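You operate a simulated robot arm through the tools that you are given. There is no shell and no other tool.

You are at the controls of a simulated robot arm. One attempt, no reset.

JOB
Repack the valve with the ring named on the packing card.
Fine: ring, collar, red clamp lever over it, clamp knob tight, then the wheel.

Only the result counts: the job must be done as asked and must still hold three seconds after the hand-in. Knocking over, shifting, dropping, spilling or breaking anything else fails it.

ROBOT AND FRAMES
A 7-joint arm with a two-finger parallel gripper, fixed in place. Base frame: the origin is at the foot of the arm, x ahead of it, y to its left, z up; the work surface is at about z = 0.86. Lengths are in m, angles in degrees, forces in N, time in s.
With the tool pointing down near the work surface it reaches from about 0.1 to 0.64 m from the base axis. Its first joint turns from -66.0 to 66.0 degrees. Payload 1.57 kg.
Tool frame: the origin (TCP) lies between the finger pads and is the grasp point; the fingertips stand 0.03 m ahead of it; z points along the fingers, y is the line along which they close. Largest opening 0.08 m; finger width 0.017, thickness 0.012; the body of the gripper, 0.04 by 0.082 m, starts 0.08 m behind the TCP.
Orientation is that of the tool frame in the base frame, as [roll, pitch, yaw] about the fixed x, y, z axes, in that order (R = Rz(yaw) Ry(pitch) Rx(roll)). With the fingers straight down and closing along the base's y, the tool's x points along the base's -x, its y along +y and its z along -z.

CONTROLS
- The arm moves only by the tool step_arm. Its argument "plan" is a list that holds one entry, the list of rows, each a list of 7 numbers: the shift along the tool's x, y, z in units of 400 mm (1.0 is 400 mm), then the turn, a rotation vector about the tool's x, y, z in units of 180 degrees (1.0 is 180 degrees), then the gripper command, from -1 (shut) to 1 (fully open), values between in proportion. In form: [[[x, y, z, ax, ay, az, claw], ...]]. A call has 1 to 20 rows; each row is the pose to reach, as a shift and turn from the pose commanded when the call began, along the tool's axes at that moment. A call with a number of a shift or a turn outside -1 to 1 is refused whole. Each row takes 0.2 s and may step no farther than 0.05 m and 8.6 degrees from the row before; otherwise, or with a gripper value out of range, the whole call is refused. Where a pose cannot be reached the arm comes as near as it can. A force on the tool above 50 N (or 10 N above the force at the start of the call, whichever is more), or a blocked arm, ends the call early, and 0.2 s more pass. The fingers move at their own pace (about 0.072 m/s each) and stop on an object; they squeeze with about 36 N. The grip force told is the motor's: it shows also when the fingers shut on nothing. Time passes only in rows, and 0.2 s behind the last, so rows that repeat a pose let the fingers close. It gives the time, the measured TCP pose, the force on the tool (base axes), the opening and the grip force at its end, in the units of the frame above (readings bear some noise), with the torque about the TCP (base axes, N m) and any sound that the robot's microphone picked up.
- Cameras (640 x 400 px; columns grow to the right, rows downward): "scene" is fixed at [0.051, 0.4303, 1.4229]; the picture's right is [-0.80, -0.60, 0.00], its down [-0.35, 0.47, -0.81] and it looks along [0.48, -0.65, -0.59] (base axes); focal length 219 px, centre (320, 200). "wrist" rides on the gripper at [0.072, -0.007, -0.122] in the tool frame; the picture's right is [0.09, 1.00, 0.00], its down [-0.84, 0.08, -0.54] and it looks along [-0.54, 0.05, 0.84] (tool axes); focal length 238 px, centre (320, 200). There is no depth. A picture from a camera that has moved, and an enlarged one, comes with that camera's place and axes in the base frame and with its lens.
- capture(camera): a new picture of that camera. It takes no simulated time.
- enlarge(camera, box): a new picture of the part [left, top, right, bottom] of that camera's present view, enlarged. It takes no simulated time.
- hand_in(): hands the job in; it is judged then, once.

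Places have to be worked out from the pictures, the camera data and where the tool is seen. Open the gripper and draw the arm clear of the work before you hand the job in, unless the task says otherwise.

The tools are called after "Emit:" as name(argument=value, ...) on one line, values as JSON. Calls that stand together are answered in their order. step_arm: Moves the arm, as the interface text tells. Its arguments: {"type":"object","properties":{"plan":{"type":"array"}},"required":["plan"]} The other tools are called the same way: capture (camera) takes a picture; enlarge (camera, box) takes an enlarged picture of a part of a camera's view; hand_in () hands the job in.

At the start:

```text
t: 0.0
ee_pos: [0.2562, 0.1875, 1.3132]
tcp_rot: [180.0, 0.0, -180.0]
wrist_force: [0.0, 0.9, -0.4]
torque: [-0.02, -0.02, 0.03]
finger_gap: 0.0803
gripper_force: 0.0
```

scene: 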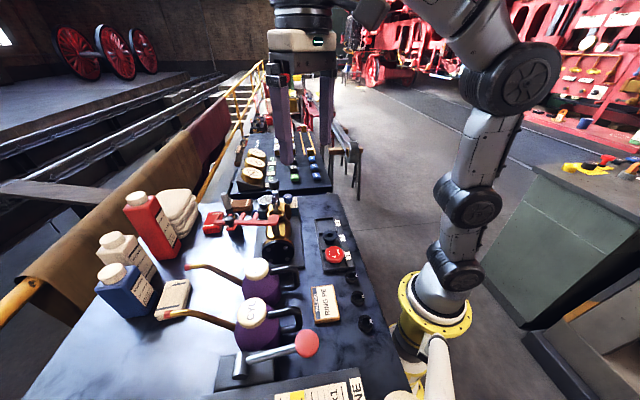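
wrist: 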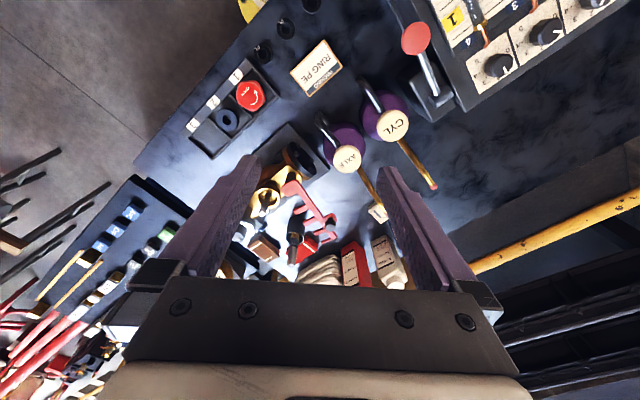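

I begin by looking closely at the scene: the card, the valve and the rings need to be identified.

Emit:
enlarge(camera="scene", box=[180, 180, 400, 340])

Emit:
enlarge(camera="scene", box=[220, 110, 350, 200])

Emit:
enlarge(camera="wrist", box=[170, 20, 450, 200])

Emit:
enlarge(camera="wrist", box=[20, 160, 220, 300])

```text
2.50 times, centred on (290, 260) of scene
camera zoom: at [0.051, 0.4303, 1.4229], right [-0.8, -0.6, 0.0], down [-0.35, 0.47, -0.81], along [0.48, -0.65, -0.59], focal length 546 px, centre (395, 50)
```

zoom: 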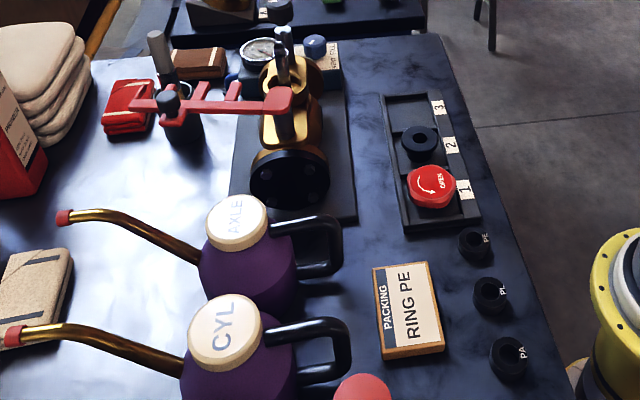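

```text
4.44 times, centred on (285, 155) of scene
camera zoom: at [0.051, 0.4303, 1.4229], right [-0.8, -0.6, 0.0], down [-0.35, 0.47, -0.81], along [0.48, -0.65, -0.59], focal length 972 px, centre (476, 400)
```

zoom: 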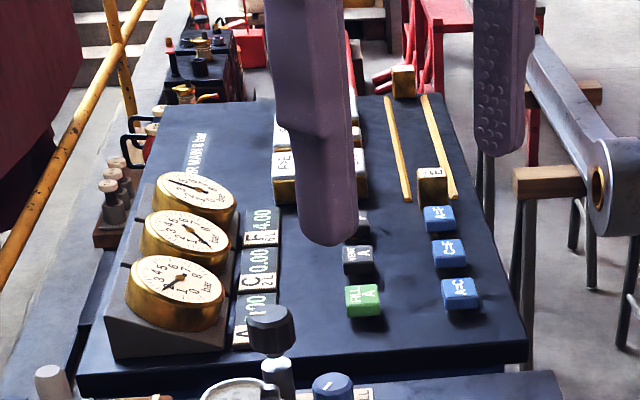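

```text
2.22 times, centred on (310, 110) of wrist
camera zoom: at [0.1839, 0.181, 1.4364], right [-0.09, 1.0, 0.0], down [0.84, 0.08, 0.54], along [0.54, 0.05, -0.84], focal length 530 px, centre (342, 400)
```

zoom: 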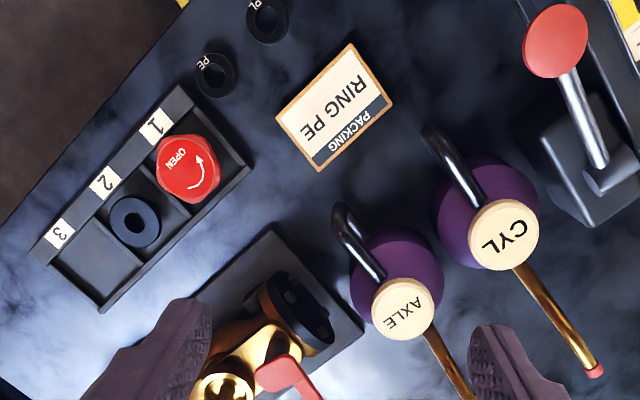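

```text
2.86 times, centred on (120, 230) of wrist
camera zoom: at [0.1839, 0.181, 1.4364], right [-0.09, 1.0, 0.0], down [0.84, 0.08, 0.54], along [0.54, 0.05, -0.84], focal length 681 px, centre (891, 114)
```

zoom: 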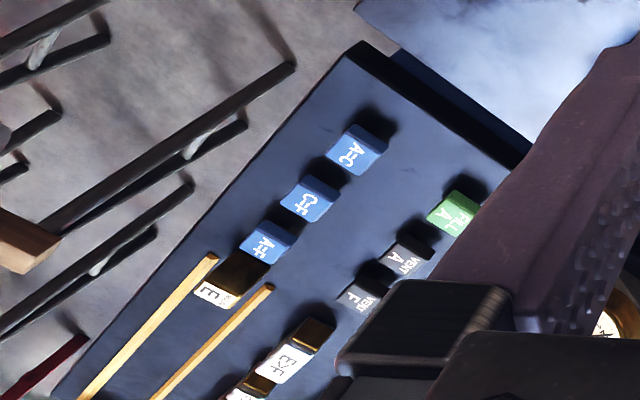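

Emit:
enlarge(camera="scene", box=[200, 185, 310, 270])

Emit:
enlarge(camera="scene", box=[300, 210, 390, 340])

Emit:
enlarge(camera="wrist", box=[220, 140, 380, 270])

Emit:
enlarge(camera="scene", box=[200, 320, 420, 400])

```text
4.71 times, centred on (255, 228) of scene
camera zoom: at [0.051, 0.4303, 1.4229], right [-0.8, -0.6, 0.0], down [-0.35, 0.47, -0.81], along [0.48, -0.65, -0.59], focal length 1029 px, centre (626, 71)
```

zoom: 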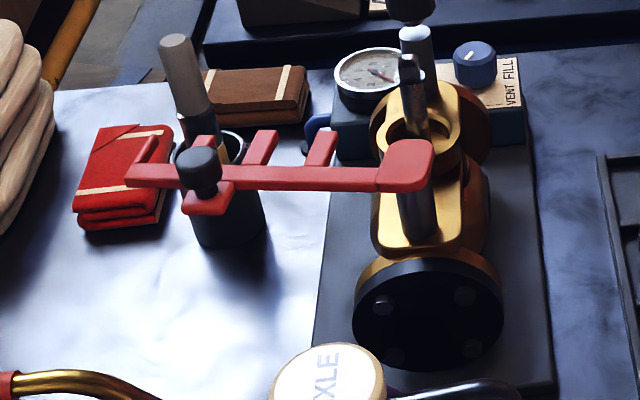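

```text
3.08 times, centred on (345, 275) of scene
camera zoom: at [0.051, 0.4303, 1.4229], right [-0.8, -0.6, 0.0], down [-0.35, 0.47, -0.81], along [0.48, -0.65, -0.59], focal length 673 px, centre (243, -31)
```

zoom: 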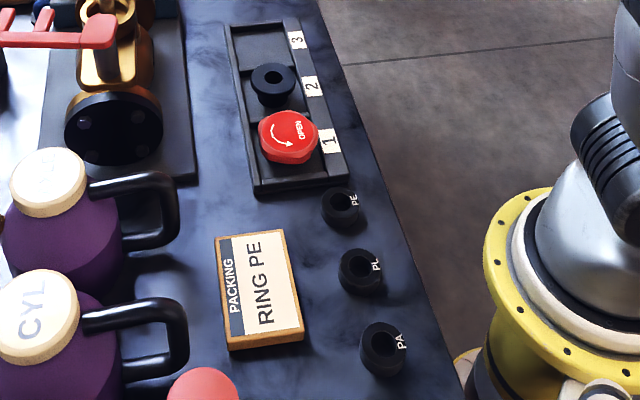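

```text
3.08 times, centred on (300, 205) of wrist
camera zoom: at [0.1839, 0.181, 1.4364], right [-0.09, 1.0, 0.0], down [0.84, 0.08, 0.54], along [0.54, 0.05, -0.84], focal length 733 px, centre (382, 185)
```

zoom: 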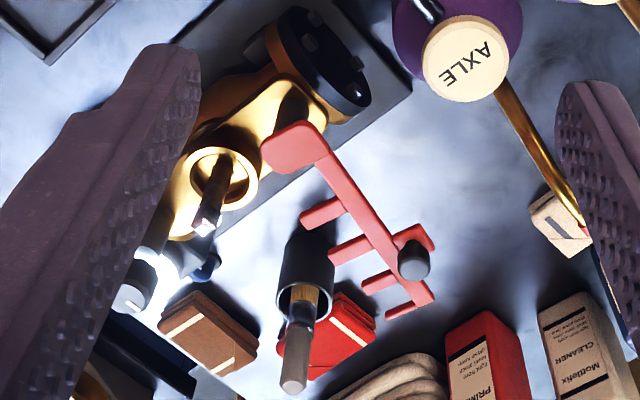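

```text
2.91 times, centred on (310, 360) of scene
camera zoom: at [0.051, 0.4303, 1.4229], right [-0.8, -0.6, 0.0], down [-0.35, 0.47, -0.81], along [0.48, -0.65, -0.59], focal length 636 px, centre (349, -266)
```

zoom: 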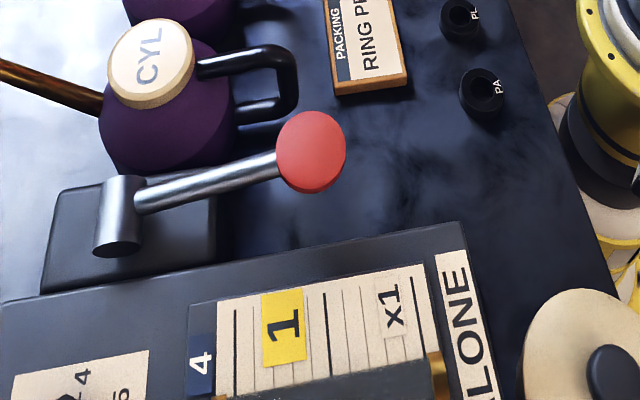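

The card says RING PE; PE is the ring nearest the tray, at about (0.204, 0.072). The valve bore with its stem is near (0.48, 0.085) and the lever pivot near (0.434, 0.139). I move above the valve for a closer look, staying high.

Emit:
step_arm(plan=[[[-0.05, -0.035, 0.08, 0, 0, 0, 1], [-0.1, -0.07, 0.16, 0, 0, 0, 1], [-0.15, -0.105, 0.24, 0, 0, 0, 1], [-0.2, -0.14, 0.32, 0, 0, 0, 1], [-0.25, -0.176, 0.4, 0, 0, 0, 1]]])

Emit:
capture(camera="wrist")

Emit:
capture(camera="scene")

```text
t: 1.2
ee_pos: [0.3545, 0.1178, 1.1531]
tcp_rot: [180.0, 0.0, -180.0]
wrist_force: [0.0, -0.7, 0.1]
torque: [-0.01, -0.02, 0.02]
finger_gap: 0.0801
gripper_force: 0.1
```

```text
taken
camera wrist: at [0.2826, 0.1116, 1.2754], right [-0.09, 1.0, 0.0], down [0.84, 0.08, 0.54], along [0.54, 0.05, -0.84], focal length 238 px, centre (320, 200)
```

wrist: 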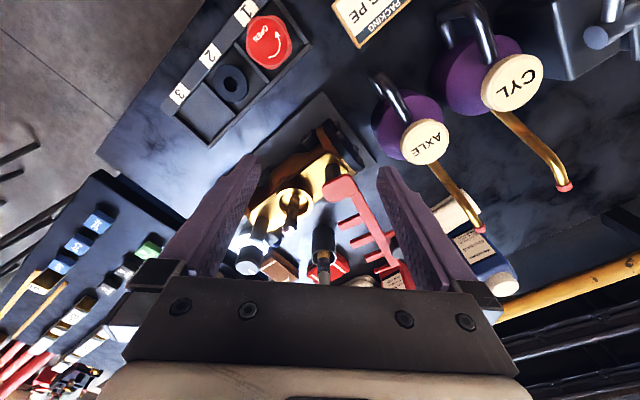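

```text
taken
```

scene: 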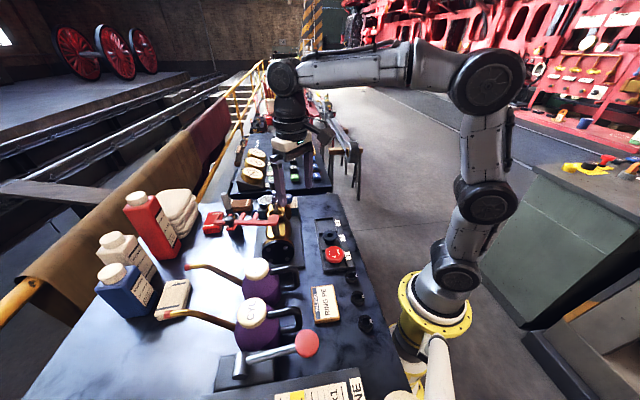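

The valve is between the fingers in the wrist view; I enlarge it to understand the lever, fork and knob.

Emit:
enlarge(camera="wrist", box=[220, 110, 430, 290])

Emit:
enlarge(camera="wrist", box=[250, 150, 350, 250])

Emit:
enlarge(camera="scene", box=[200, 180, 320, 270])

Emit:
enlarge(camera="wrist", box=[150, 0, 310, 150])

```text
2.22 times, centred on (325, 200) of wrist
camera zoom: at [0.2826, 0.1116, 1.2754], right [-0.09, 1.0, 0.0], down [0.84, 0.08, 0.54], along [0.54, 0.05, -0.84], focal length 530 px, centre (309, 200)
```

zoom: 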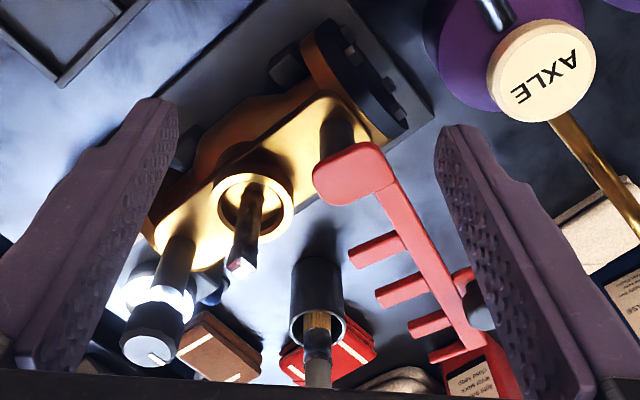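

```text
4.00 times, centred on (300, 200) of wrist
camera zoom: at [0.2826, 0.1116, 1.2754], right [-0.09, 1.0, 0.0], down [0.84, 0.08, 0.54], along [0.54, 0.05, -0.84], focal length 953 px, centre (400, 200)
```

zoom: 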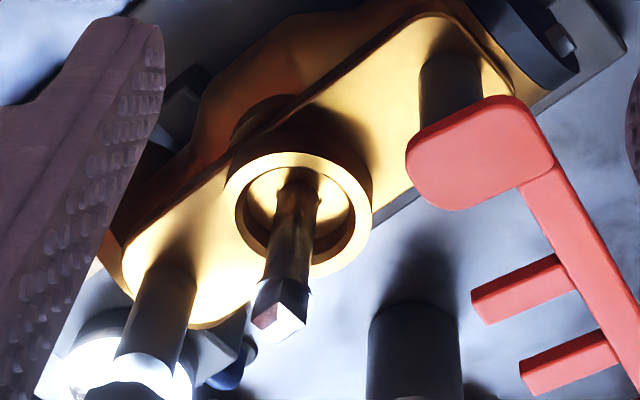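

```text
4.44 times, centred on (260, 225) of scene
camera zoom: at [0.051, 0.4303, 1.4229], right [-0.8, -0.6, 0.0], down [-0.35, 0.47, -0.81], along [0.48, -0.65, -0.59], focal length 972 px, centre (587, 89)
```

zoom: 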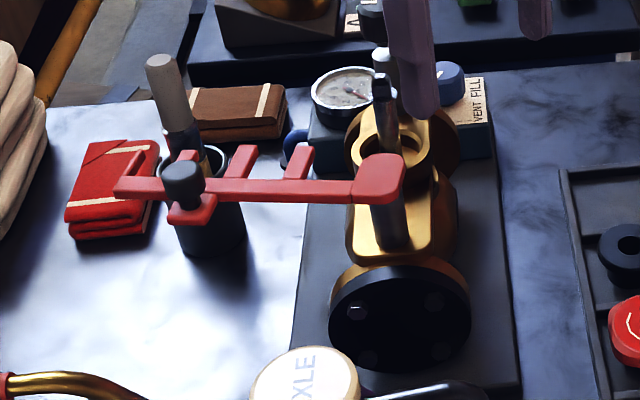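

```text
2.67 times, centred on (230, 75) of wrist
camera zoom: at [0.2826, 0.1116, 1.2754], right [-0.09, 1.0, 0.0], down [0.84, 0.08, 0.54], along [0.54, 0.05, -0.84], focal length 636 px, centre (560, 533)
```

zoom: 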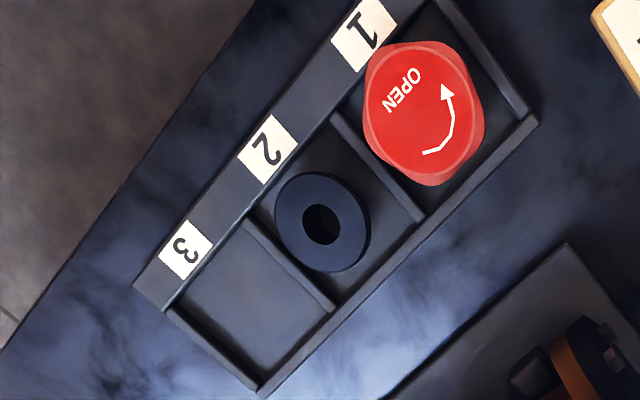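

I can see the layout now: the stem rises from an open bore, with the lever's pivot post on one side and a second post with a knob opposite. I'm zooming in on the bore, the far post and the lever end.

Emit:
enlarge(camera="wrist", box=[265, 175, 325, 235])

Emit:
enlarge(camera="wrist", box=[225, 210, 305, 290])

Emit:
enlarge(camera="wrist", box=[320, 170, 420, 290])

Emit:
enlarge(camera="scene", box=[265, 175, 315, 225])

Emit:
enlarge(camera="scene", box=[215, 190, 285, 250])

```text
6.67 times, centred on (295, 205) of wrist
camera zoom: at [0.2826, 0.1116, 1.2754], right [-0.09, 1.0, 0.0], down [0.84, 0.08, 0.54], along [0.54, 0.05, -0.84], focal length 1589 px, centre (487, 167)
```

zoom: 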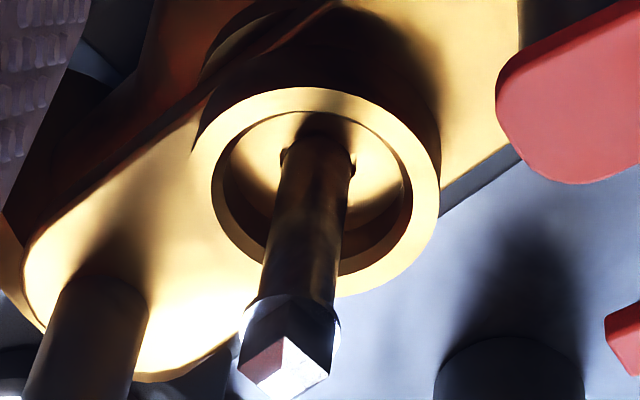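

```text
5.00 times, centred on (265, 250) of wrist
camera zoom: at [0.2826, 0.1116, 1.2754], right [-0.09, 1.0, 0.0], down [0.84, 0.08, 0.54], along [0.54, 0.05, -0.84], focal length 1192 px, centre (595, -50)
```

zoom: 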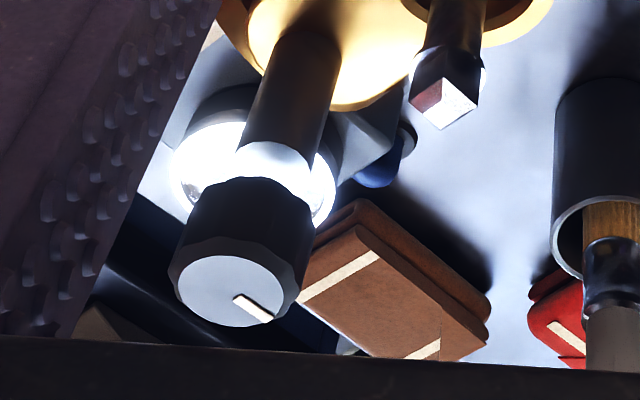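

```text
3.33 times, centred on (370, 230) of wrist
camera zoom: at [0.2826, 0.1116, 1.2754], right [-0.09, 1.0, 0.0], down [0.84, 0.08, 0.54], along [0.54, 0.05, -0.84], focal length 794 px, centre (153, 100)
```

zoom: 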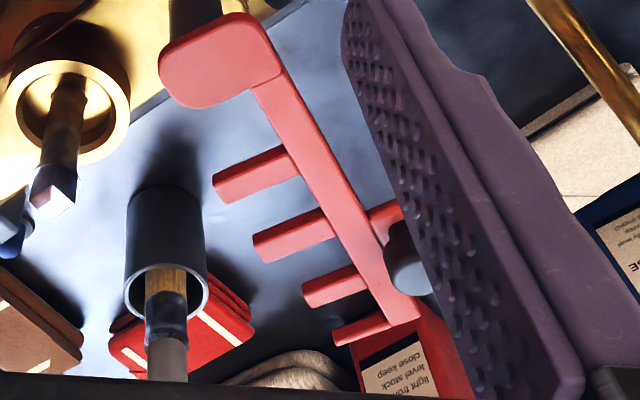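

```text
8.00 times, centred on (290, 200) of scene
camera zoom: at [0.051, 0.4303, 1.4229], right [-0.8, -0.6, 0.0], down [-0.35, 0.47, -0.81], along [0.48, -0.65, -0.59], focal length 1749 px, centre (560, 200)
```

zoom: 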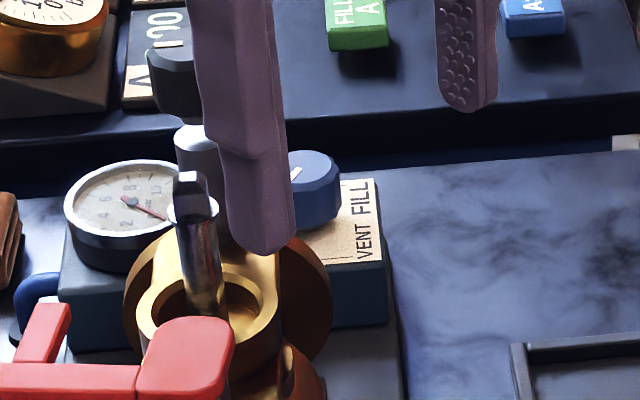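

```text
6.67 times, centred on (250, 220) of scene
camera zoom: at [0.051, 0.4303, 1.4229], right [-0.8, -0.6, 0.0], down [-0.35, 0.47, -0.81], along [0.48, -0.65, -0.59], focal length 1457 px, centre (787, 67)
```

zoom: 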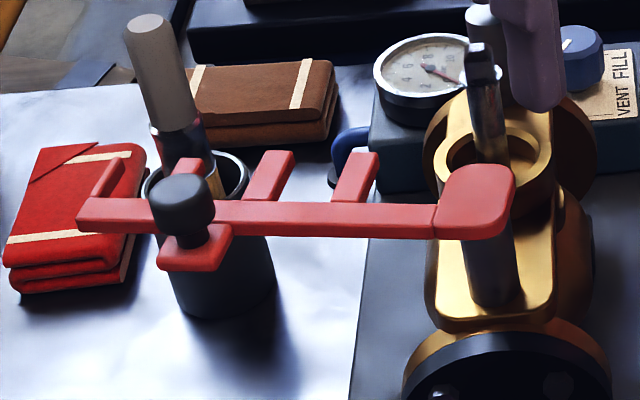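

The mechanism is clear: the lever's inner fork goes over the stem, and the outer fork goes under the knurled clamp knob on the far post. I now take a second viewpoint with yaw turned 45° so I can triangulate.

Emit:
step_arm(plan=[[[0.01, 0.0425, -0.02, 0, 0, 0.0417, 1], [0.02, 0.085, -0.04, 0, 0, 0.0833, 1], [0.03, 0.1275, -0.06, 0, 0, 0.125, 1], [0.04, 0.17, -0.08, 0, 0, 0.1667, 1], [0.05, 0.2125, -0.1, 0, 0, 0.2083, 1], [0.06, 0.255, -0.1175, 0, 0, 0.25, 1]]])

Emit:
capture(camera="wrist")

Emit:
enlarge(camera="wrist", box=[220, 120, 420, 280])

```text
t: 2.6
ee_pos: [0.3311, 0.2166, 1.2005]
tcp_rot: [180.0, 0.0, 134.9]
wrist_force: [0.8, 0.1, -0.7]
torque: [0.0, 0.01, -0.01]
finger_gap: 0.0801
gripper_force: 0.1
```

```text
taken
camera wrist: at [0.2756, 0.2632, 1.3243], right [0.64, 0.77, 0.0], down [0.65, -0.54, 0.54], along [0.42, -0.35, -0.84], focal length 238 px, centre (320, 200)
```

wrist: 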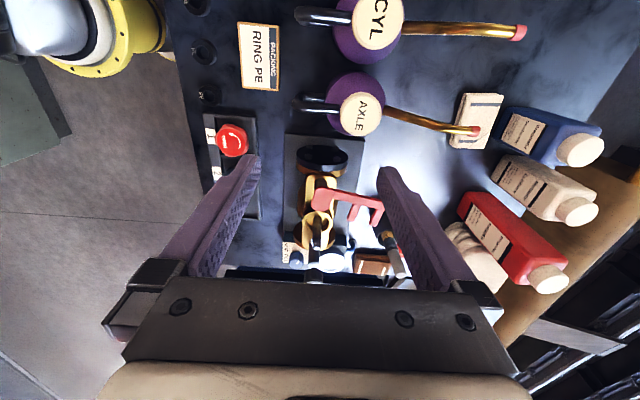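

```text
2.50 times, centred on (320, 200) of wrist
camera zoom: at [0.2756, 0.2632, 1.3243], right [0.64, 0.77, 0.0], down [0.65, -0.54, 0.54], along [0.42, -0.35, -0.84], focal length 596 px, centre (320, 200)
```

zoom: 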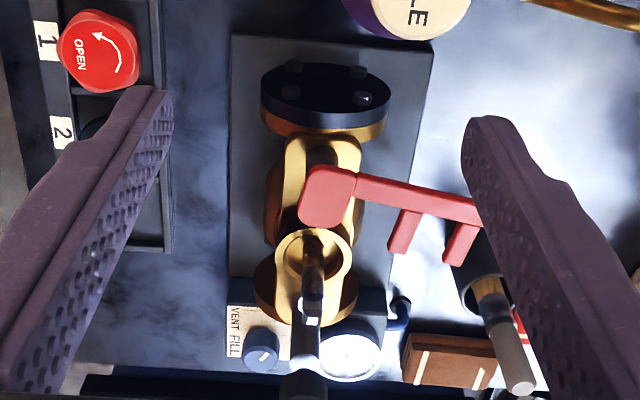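

This view lines up with the valve's axis, which lies at about -43°. I'm zooming in on its parts for triangulation.

Emit:
enlarge(camera="wrist", box=[290, 180, 370, 280])

Emit:
enlarge(camera="wrist", box=[180, 60, 260, 160])

Emit:
enlarge(camera="scene", box=[250, 170, 310, 250])

Emit:
enlarge(camera="scene", box=[310, 215, 370, 275])

Emit:
enlarge(camera="scene", box=[340, 260, 380, 300])

```text
4.00 times, centred on (330, 230) of wrist
camera zoom: at [0.2756, 0.2632, 1.3243], right [0.64, 0.77, 0.0], down [0.65, -0.54, 0.54], along [0.42, -0.35, -0.84], focal length 953 px, centre (280, 80)
```

zoom: 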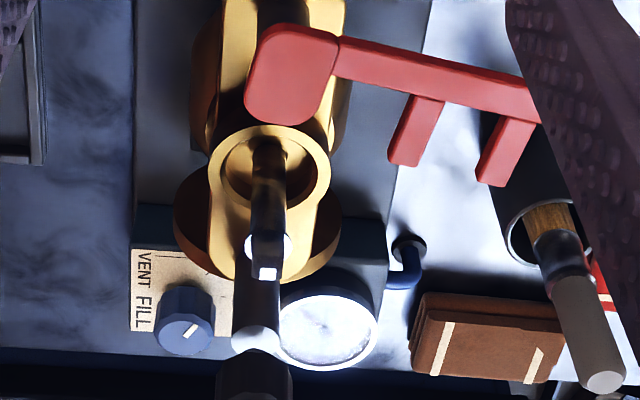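

```text
4.00 times, centred on (220, 110) of wrist
camera zoom: at [0.2756, 0.2632, 1.3243], right [0.64, 0.77, 0.0], down [0.65, -0.54, 0.54], along [0.42, -0.35, -0.84], focal length 953 px, centre (720, 560)
```

zoom: 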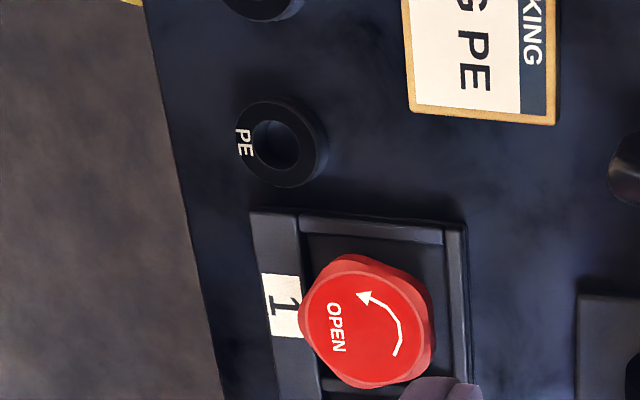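

```text
5.00 times, centred on (280, 210) of scene
camera zoom: at [0.051, 0.4303, 1.4229], right [-0.8, -0.6, 0.0], down [-0.35, 0.47, -0.81], along [0.48, -0.65, -0.59], focal length 1093 px, centre (520, 150)
```

zoom: 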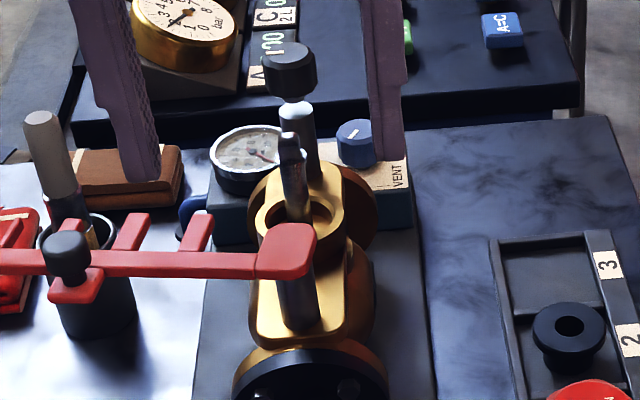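

```text
6.67 times, centred on (340, 245) of scene
camera zoom: at [0.051, 0.4303, 1.4229], right [-0.8, -0.6, 0.0], down [-0.35, 0.47, -0.81], along [0.48, -0.65, -0.59], focal length 1457 px, centre (187, -100)
```

zoom: 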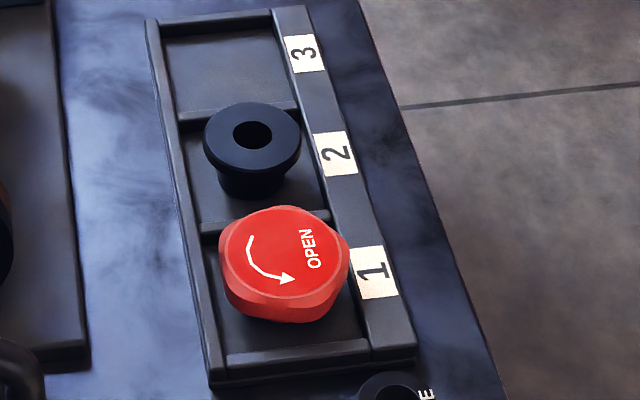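

```text
10.00 times, centred on (360, 280) of scene
camera zoom: at [0.051, 0.4303, 1.4229], right [-0.8, -0.6, 0.0], down [-0.35, 0.47, -0.81], along [0.48, -0.65, -0.59], focal length 2186 px, centre (-80, -600)
```

zoom: 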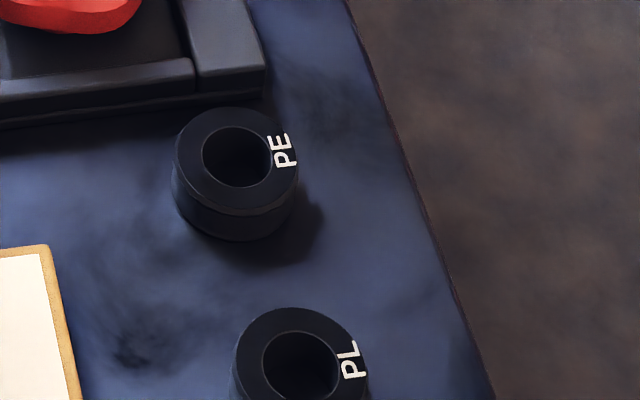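

Triangulation gives these places, with the table axes at -45°:

| Part | Position |
|---|---|
| Ring PE | (0.206, 0.069), top z ≈ 0.877 |
| Collar | (0.340, -0.013), top z ≈ 0.89 |
| Wheel | (0.284, 0.044), top z ≈ 0.894 |
| Bore rim | (0.474, 0.092, 0.991) |
| Stem top | z ≈ 1.05 |
| Pivot | (0.42, 0.148) |
| Clamp knob | (0.53, 0.037) |

I move above ring PE at yaw 135°.

Emit:
step_arm(plan=[[[-0.0062, -0.0699, 0.0715, 0, 0, 0, 1], [-0.0123, -0.1398, 0.143, 0, 0, 0, 1], [-0.0185, -0.2097, 0.2145, 0, 0, 0, 1], [-0.0247, -0.2796, 0.286, 0, 0, 0, 1], [-0.0309, -0.3495, 0.3575, 0, 0, 0, 1], [-0.037, -0.4194, 0.429, 0, 0, 0, 1], [-0.0432, -0.4893, 0.5, 0, 0, 0, 1], [-0.0432, -0.4893, 0.5, 0, 0, 0, 1]]])

Emit:
capture(camera="wrist")

Emit:
enlarge(camera="wrist", box=[240, 60, 400, 220])

Emit:
capture(camera="scene")

```text
t: 4.4
ee_pos: [0.2074, 0.0673, 1.0018]
tcp_rot: [-180.0, 0.0, 135.1]
wrist_force: [0.5, 0.1, -0.4]
torque: [-0.03, 0.0, -0.02]
finger_gap: 0.0799
gripper_force: 0.1
```

```text
taken
camera wrist: at [0.1534, 0.1141, 1.1241], right [0.64, 0.77, 0.0], down [0.65, -0.54, 0.54], along [0.42, -0.35, -0.84], focal length 238 px, centre (320, 200)
```

wrist: 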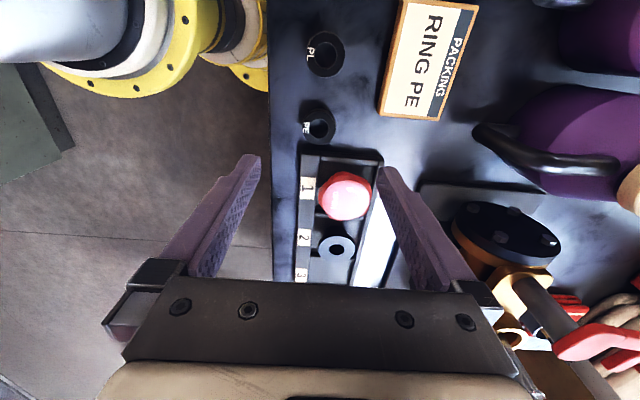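

```text
2.50 times, centred on (320, 140) of wrist
camera zoom: at [0.1534, 0.1141, 1.1241], right [0.64, 0.77, 0.0], down [0.65, -0.54, 0.54], along [0.42, -0.35, -0.84], focal length 596 px, centre (320, 350)
```

zoom: 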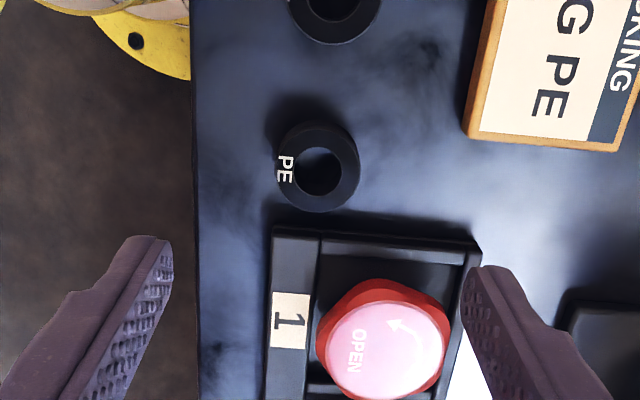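

```text
taken
```

scene: 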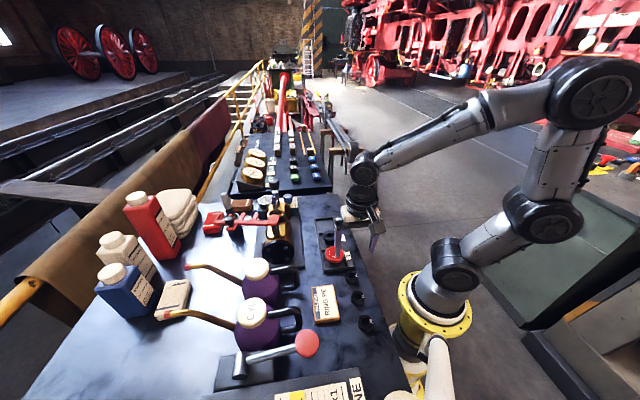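

The view confirms PE at (0.207, 0.0685), right below the TCP. I descend so the fingertips cover only the upper half of the ring.

Emit:
step_arm(plan=[[[0.003, 0, 0.1, 0, 0, 0, 1], [0.003, 0, 0.2, 0, 0, 0, 1], [0.003, 0, 0.255, 0, 0, 0, 1], [0.003, 0, 0.255, 0, 0, 0, 1]]])

Emit:
capture(camera="wrist")

Emit:
enlarge(camera="scene", box=[330, 250, 390, 310])

```text
t: 5.4
ee_pos: [0.2062, 0.07, 0.898]
tcp_rot: [-180.0, 0.0, 134.9]
wrist_force: [-0.1, -0.9, 0.5]
torque: [0.0, -0.01, -0.02]
finger_gap: 0.0799
gripper_force: 0.1
```

```text
taken
camera wrist: at [0.1505, 0.1155, 1.0216], right [0.64, 0.77, 0.0], down [0.65, -0.54, 0.54], along [0.42, -0.35, -0.84], focal length 238 px, centre (320, 200)
```

wrist: 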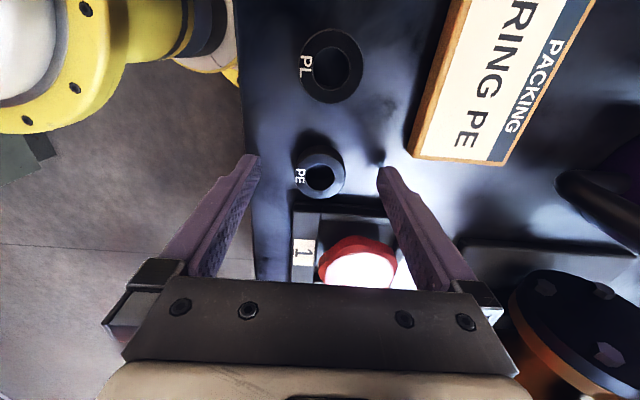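

```text
6.67 times, centred on (360, 280) of scene
camera zoom: at [0.051, 0.4303, 1.4229], right [-0.8, -0.6, 0.0], down [-0.35, 0.47, -0.81], along [0.48, -0.65, -0.59], focal length 1457 px, centre (53, -333)
```

zoom: 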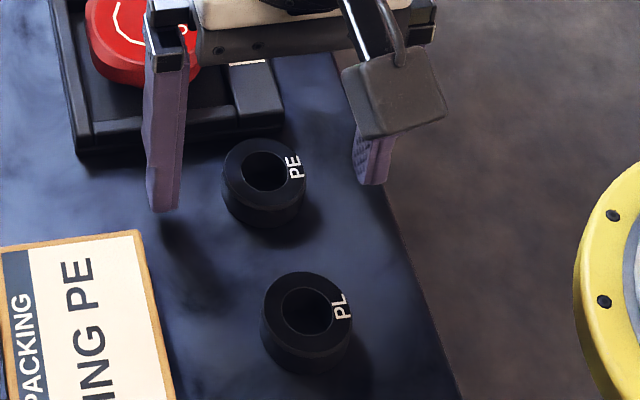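

Emit:
enlarge(camera="wrist", box=[240, 120, 400, 220])

```text
4.00 times, centred on (320, 170) of wrist
camera zoom: at [0.1505, 0.1155, 1.0216], right [0.64, 0.77, 0.0], down [0.65, -0.54, 0.54], along [0.42, -0.35, -0.84], focal length 953 px, centre (320, 320)
```

zoom: 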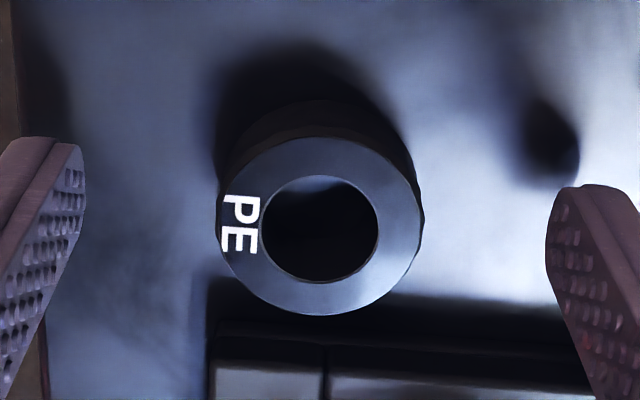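

The ring is centred between the fingers to within about 1–2 mm. I nudge 1.5 mm along tool x and close.

Emit:
step_arm(plan=[[[-0.0037, 0, 0, 0, 0, 0, 1], [-0.0037, 0, 0, 0, 0, 0, 0.3], [-0.0037, 0, 0, 0, 0, 0, -0.1], [-0.0037, 0, 0, 0, 0, 0, -0.5], [-0.0037, 0, 0, 0, 0, 0, -1], [-0.0037, 0, 0, 0, 0, 0, -1]]])

Emit:
enlarge(camera="wrist", box=[240, 120, 400, 220])

```text
t: 6.8
ee_pos: [0.2067, 0.069, 0.8997]
tcp_rot: [-180.0, 0.0, 135.0]
wrist_force: [-0.3, 0.3, 0.8]
torque: [-0.03, 0.04, -0.01]
finger_gap: 0.035
gripper_force: 36.6
```

```text
4.00 times, centred on (320, 170) of wrist
camera zoom: at [0.1515, 0.1149, 1.0216], right [0.64, 0.77, 0.0], down [0.65, -0.54, 0.54], along [0.42, -0.35, -0.84], focal length 953 px, centre (320, 320)
```

zoom: 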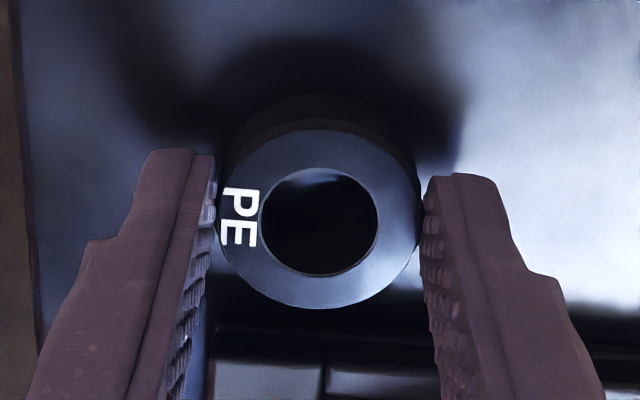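

Ring PE is held (gap 0.035 m). I lift straight up to clear everything, then travel to above the stem at z 1.15.

Emit:
step_arm(plan=[[[0, 0, -0.105, 0, 0, 0, -1], [0, 0, -0.21, 0, 0, 0, -1], [0, 0, -0.315, 0, 0, 0, -1], [0, 0, -0.42, 0, 0, 0, -1], [0, 0, -0.525, 0, 0, 0, -1], [0, 0, -0.63, 0, 0, 0, -1], [-0.0611, 0.0734, -0.63, 0, 0, 0, -1], [-0.1221, 0.1469, -0.63, 0, 0, 0, -1], [-0.1832, 0.2203, -0.63, 0, 0, 0, -1], [-0.2443, 0.2937, -0.63, 0, 0, 0, -1], [-0.3054, 0.3671, -0.63, 0, 0, 0, -1], [-0.3664, 0.4406, -0.63, 0, 0, 0, -1], [-0.4275, 0.514, -0.63, 0, 0, 0, -1], [-0.4275, 0.514, -0.63, 0, 0, 0, -1]]])

Emit:
capture(camera="wrist")

Emit:
enlarge(camera="wrist", box=[240, 90, 400, 190])

Emit:
enlarge(camera="scene", box=[230, 140, 330, 260])

```text
t: 9.8
ee_pos: [0.4704, 0.0924, 1.1519]
tcp_rot: [-179.9, 0.0, 135.1]
wrist_force: [0.1, -0.7, -0.4]
torque: [0.0, -0.01, -0.04]
finger_gap: 0.0349
gripper_force: 36.2
```

```text
taken
camera wrist: at [0.4152, 0.1391, 1.2742], right [0.64, 0.77, 0.0], down [0.65, -0.54, 0.54], along [0.42, -0.35, -0.84], focal length 238 px, centre (320, 200)
```

wrist: 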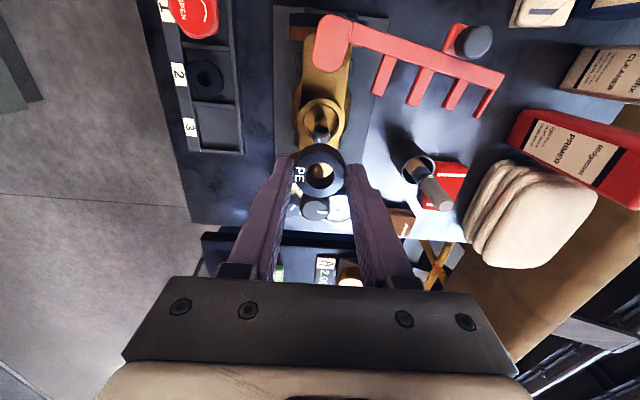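

```text
4.00 times, centred on (320, 140) of wrist
camera zoom: at [0.4152, 0.1391, 1.2742], right [0.64, 0.77, 0.0], down [0.65, -0.54, 0.54], along [0.42, -0.35, -0.84], focal length 953 px, centre (320, 440)
```

zoom: 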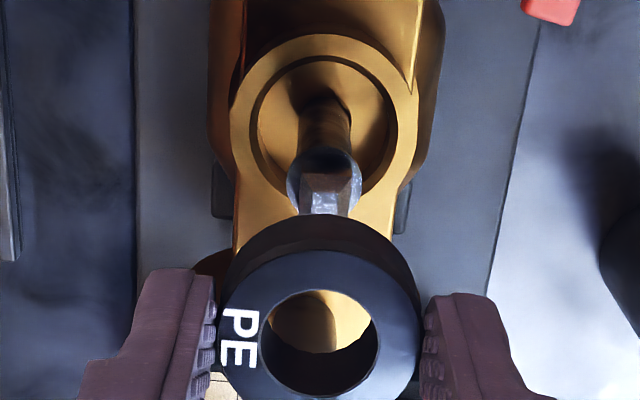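

```text
3.33 times, centred on (280, 200) of scene
camera zoom: at [0.051, 0.4303, 1.4229], right [-0.8, -0.6, 0.0], down [-0.35, 0.47, -0.81], along [0.48, -0.65, -0.59], focal length 729 px, centre (453, 200)
```

zoom: 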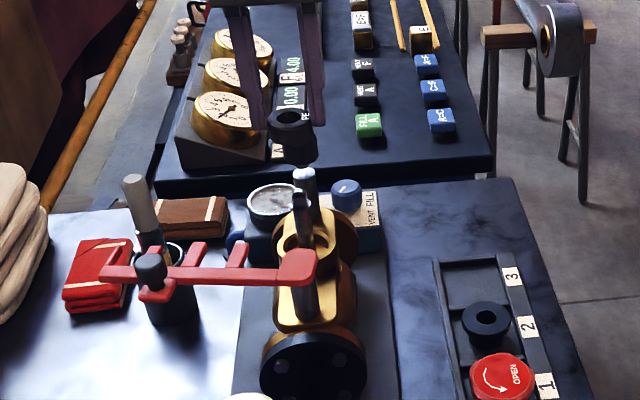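

The bore axis measures (0.4725, 0.0928) and the ring sits within about 1 mm of it. I trim 1.2 mm along tool y and descend to just above the stem top to check.

Emit:
step_arm(plan=[[[0, 0.003, 0.07, 0, 0, 0, -1], [0, 0.003, 0.13, 0, 0, 0, -1], [0, 0.003, 0.13, 0, 0, 0, -1]]])

Emit:
enlarge(camera="wrist", box=[240, 110, 400, 210])

Emit:
enlarge(camera="scene", box=[260, 160, 320, 220])

```text
t: 10.6
ee_pos: [0.4744, 0.092, 1.0987]
tcp_rot: [180.0, 0.0, 135.0]
wrist_force: [-0.2, 0.0, -0.8]
torque: [-0.01, -0.05, -0.01]
finger_gap: 0.0348
gripper_force: 35.9
```

```text
4.00 times, centred on (320, 160) of wrist
camera zoom: at [0.4176, 0.1391, 1.2216], right [0.64, 0.77, 0.0], down [0.65, -0.54, 0.54], along [0.42, -0.35, -0.84], focal length 953 px, centre (320, 360)
```

zoom: 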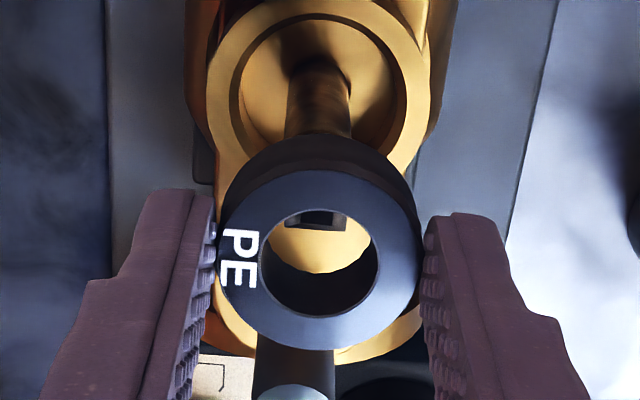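

```text
6.67 times, centred on (290, 190) of scene
camera zoom: at [0.051, 0.4303, 1.4229], right [-0.8, -0.6, 0.0], down [-0.35, 0.47, -0.81], along [0.48, -0.65, -0.59], focal length 1457 px, centre (520, 267)
```

zoom: 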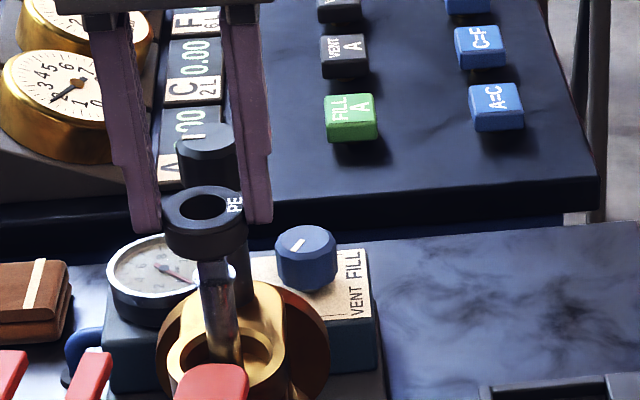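

Emit:
enlarge(camera="wrist", box=[295, 140, 345, 190])

Emit:
enlarge(camera="scene", box=[275, 185, 305, 215])

```text
8.00 times, centred on (320, 165) of wrist
camera zoom: at [0.4176, 0.1391, 1.2216], right [0.64, 0.77, 0.0], down [0.65, -0.54, 0.54], along [0.42, -0.35, -0.84], focal length 1907 px, centre (320, 480)
```

zoom: 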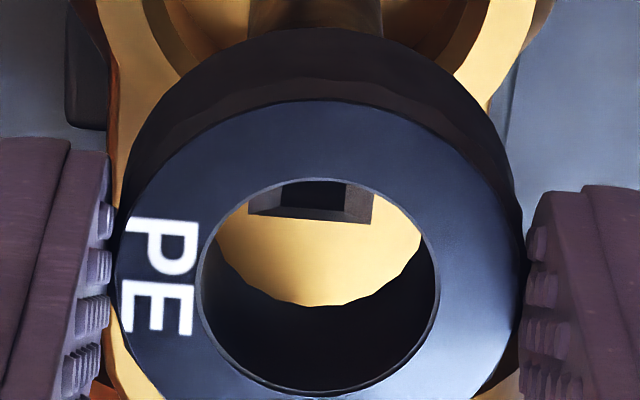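

```text
13.33 times, centred on (290, 200) of scene
camera zoom: at [0.051, 0.4303, 1.4229], right [-0.8, -0.6, 0.0], down [-0.35, 0.47, -0.81], along [0.48, -0.65, -0.59], focal length 2915 px, centre (720, 200)
```

zoom: 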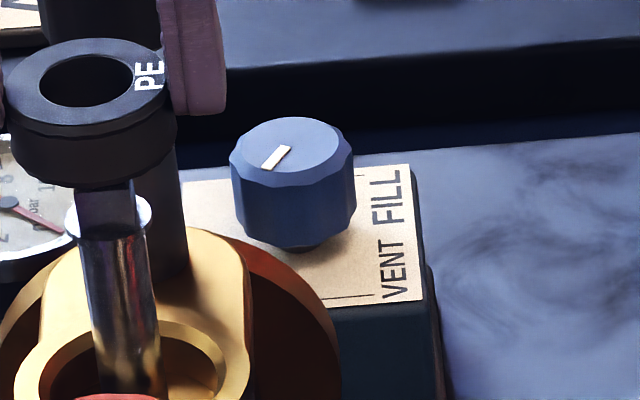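

The stem shows through the ring hole about 1 mm off laterally, and its square sides are aligned with the table axes. I trim tool x by +1.5 mm and tool y by -1 mm, then descend slowly over the stem.

Emit:
step_arm(plan=[[[0.0038, -0.0025, 0.0, 0, 0, 0, -1], [0.0038, -0.0025, 0.0, 0, 0, 0, -1], [0.0038, -0.0025, 0.025, 0, 0, 0, -1], [0.0038, -0.0025, 0.05, 0, 0, 0, -1], [0.0038, -0.0025, 0.075, 0, 0, 0, -1], [0.0038, -0.0025, 0.075, 0, 0, 0, -1]]])

Emit:
enlarge(camera="wrist", box=[260, 110, 380, 210])

Emit:
enlarge(camera="scene", box=[270, 180, 310, 220])

```text
t: 12.0
ee_pos: [0.4709, 0.0923, 1.0674]
tcp_rot: [-180.0, -0.1, 134.9]
wrist_force: [0.8, 0.1, 0.0]
torque: [-0.01, 0.03, 0.0]
finger_gap: 0.0347
gripper_force: 36.3
```

```text
4.00 times, centred on (320, 160) of wrist
camera zoom: at [0.4154, 0.1391, 1.1917], right [0.64, 0.77, 0.0], down [0.65, -0.54, 0.54], along [0.42, -0.35, -0.84], focal length 953 px, centre (320, 360)
```

zoom: 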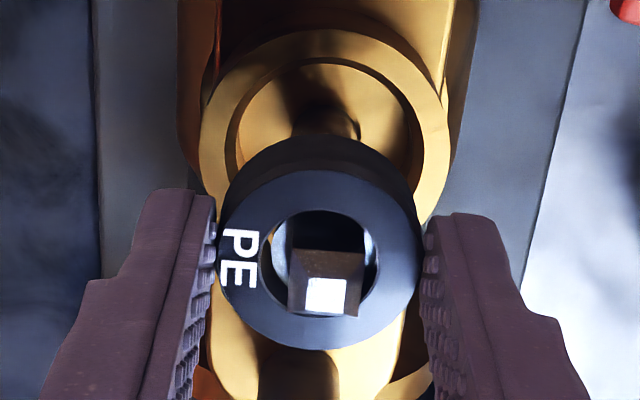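

```text
10.00 times, centred on (290, 200) of scene
camera zoom: at [0.051, 0.4303, 1.4229], right [-0.8, -0.6, 0.0], down [-0.35, 0.47, -0.81], along [0.48, -0.65, -0.59], focal length 2186 px, centre (620, 200)
```

zoom: 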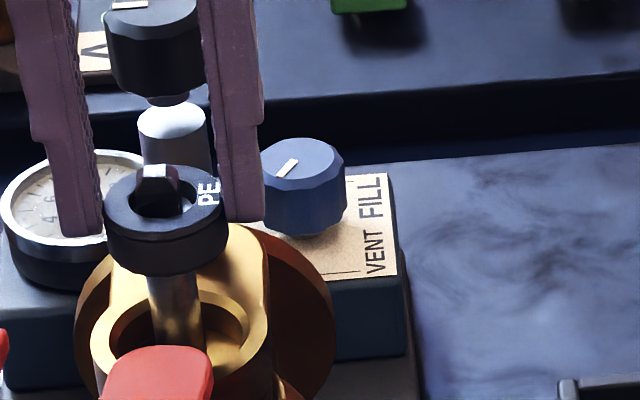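

The stem top is inside the ring with no contact force. The stem has a wider shoulder, so I'm zooming in to centre the hole around it before going further.

Emit:
enlarge(camera="wrist", box=[295, 145, 345, 195])

Emit:
enlarge(camera="scene", box=[275, 190, 300, 215])

```text
8.00 times, centred on (320, 170) of wrist
camera zoom: at [0.4154, 0.1391, 1.1917], right [0.64, 0.77, 0.0], down [0.65, -0.54, 0.54], along [0.42, -0.35, -0.84], focal length 1907 px, centre (320, 440)
```

zoom: 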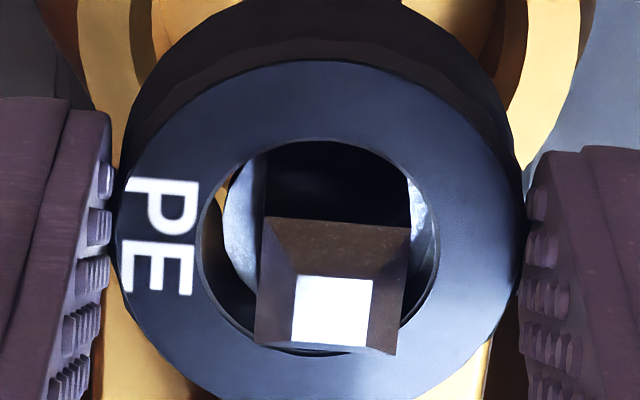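

```text
16.00 times, centred on (288, 202) of scene
camera zoom: at [0.051, 0.4303, 1.4229], right [-0.8, -0.6, 0.0], down [-0.35, 0.47, -0.81], along [0.48, -0.65, -0.59], focal length 3498 px, centre (840, 160)
```

zoom: 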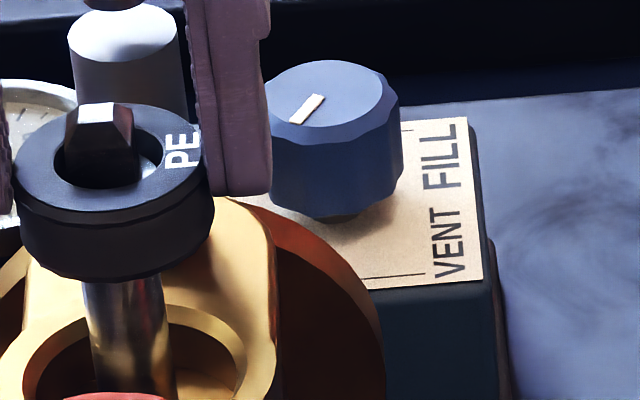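

The hole is centred around the shoulder to about 0.5 mm. I continue down the stem into the bore mouth.

Emit:
step_arm(plan=[[[0, 0.0013, 0.025, 0, 0, 0, -1], [0, 0.0013, 0.05, 0, 0, 0, -1], [0, 0.0013, 0.075, 0, 0, 0, -1], [0, 0.0013, 0.095, 0, 0, 0, -1], [0, 0.0013, 0.107, 0, 0, 0, -1], [0, 0.0013, 0.107, 0, 0, 0, -1]]])

Emit:
enlarge(camera="wrist", box=[260, 110, 380, 210])

Emit:
enlarge(camera="scene", box=[265, 190, 310, 235])

```text
t: 13.4
ee_pos: [0.4713, 0.0957, 1.0301]
tcp_rot: [179.6, 0.4, 135.0]
wrist_force: [-11.7, -2.1, 30.4]
torque: [0.4, 0.28, 0.16]
finger_gap: 0.0351
gripper_force: 36.0
```

```text
4.00 times, centred on (320, 160) of wrist
camera zoom: at [0.415, 0.1411, 1.1528], right [0.64, 0.77, 0.01], down [0.64, -0.54, 0.55], along [0.42, -0.34, -0.84], focal length 953 px, centre (320, 360)
```

zoom: 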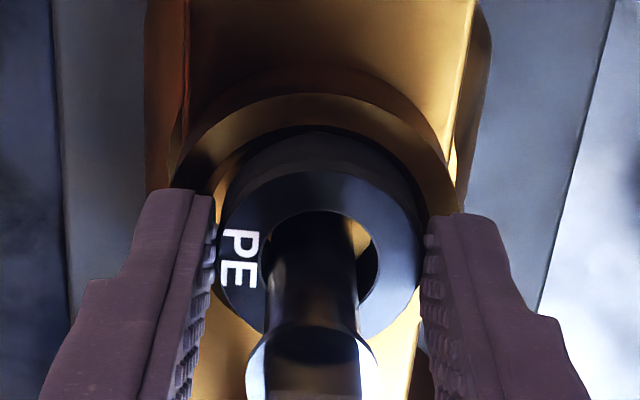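

```text
8.89 times, centred on (288, 212) of scene
camera zoom: at [0.0501, 0.4301, 1.423], right [-0.8, -0.6, 0.0], down [-0.35, 0.47, -0.81], along [0.49, -0.65, -0.58], focal length 1943 px, centre (609, 89)
```

zoom: 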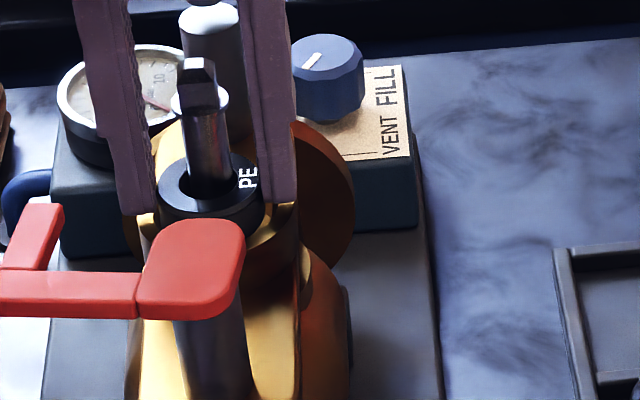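

A 30 N contact: the ring's bottom is resting on the bore rim, and the push-back toward (-x, +y) suggests the ring is too far along (+x, -y). I raise it a few mm to unload and look closely.

Emit:
step_arm(plan=[[[0, 0, -0.01, 0, 0, 0, -1], [0, 0, -0.018, 0, 0, 0, -1], [0, 0, -0.018, 0, 0, 0, -1]]])

Emit:
enlarge(camera="wrist", box=[280, 120, 360, 200])

Emit:
enlarge(camera="scene", box=[270, 195, 305, 230])

```text
t: 14.2
ee_pos: [0.4714, 0.0941, 1.0301]
tcp_rot: [-179.7, -0.1, 135.0]
wrist_force: [4.0, -0.3, 2.8]
torque: [-0.04, -0.12, -0.02]
finger_gap: 0.0351
gripper_force: 36.0
```

```text
5.00 times, centred on (320, 160) of wrist
camera zoom: at [0.4153, 0.1416, 1.1535], right [0.64, 0.77, 0.0], down [0.65, -0.54, 0.54], along [0.41, -0.35, -0.84], focal length 1192 px, centre (320, 400)
```

zoom: 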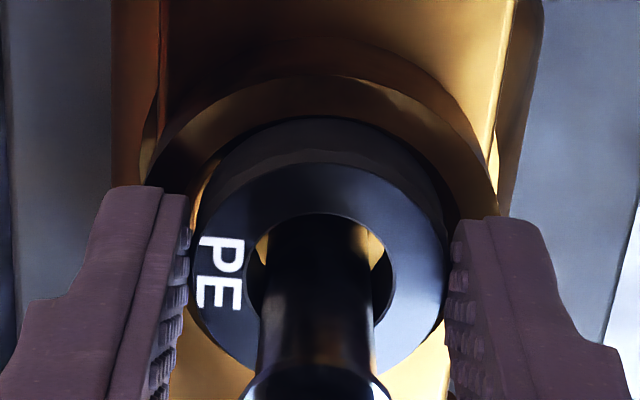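

```text
11.43 times, centred on (288, 212) of scene
camera zoom: at [0.051, 0.4302, 1.4229], right [-0.8, -0.6, 0.0], down [-0.35, 0.47, -0.81], along [0.48, -0.65, -0.59], focal length 2498 px, centre (691, 57)
```

zoom: 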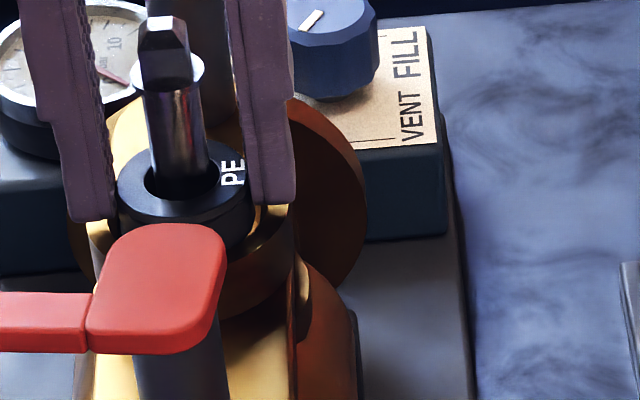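

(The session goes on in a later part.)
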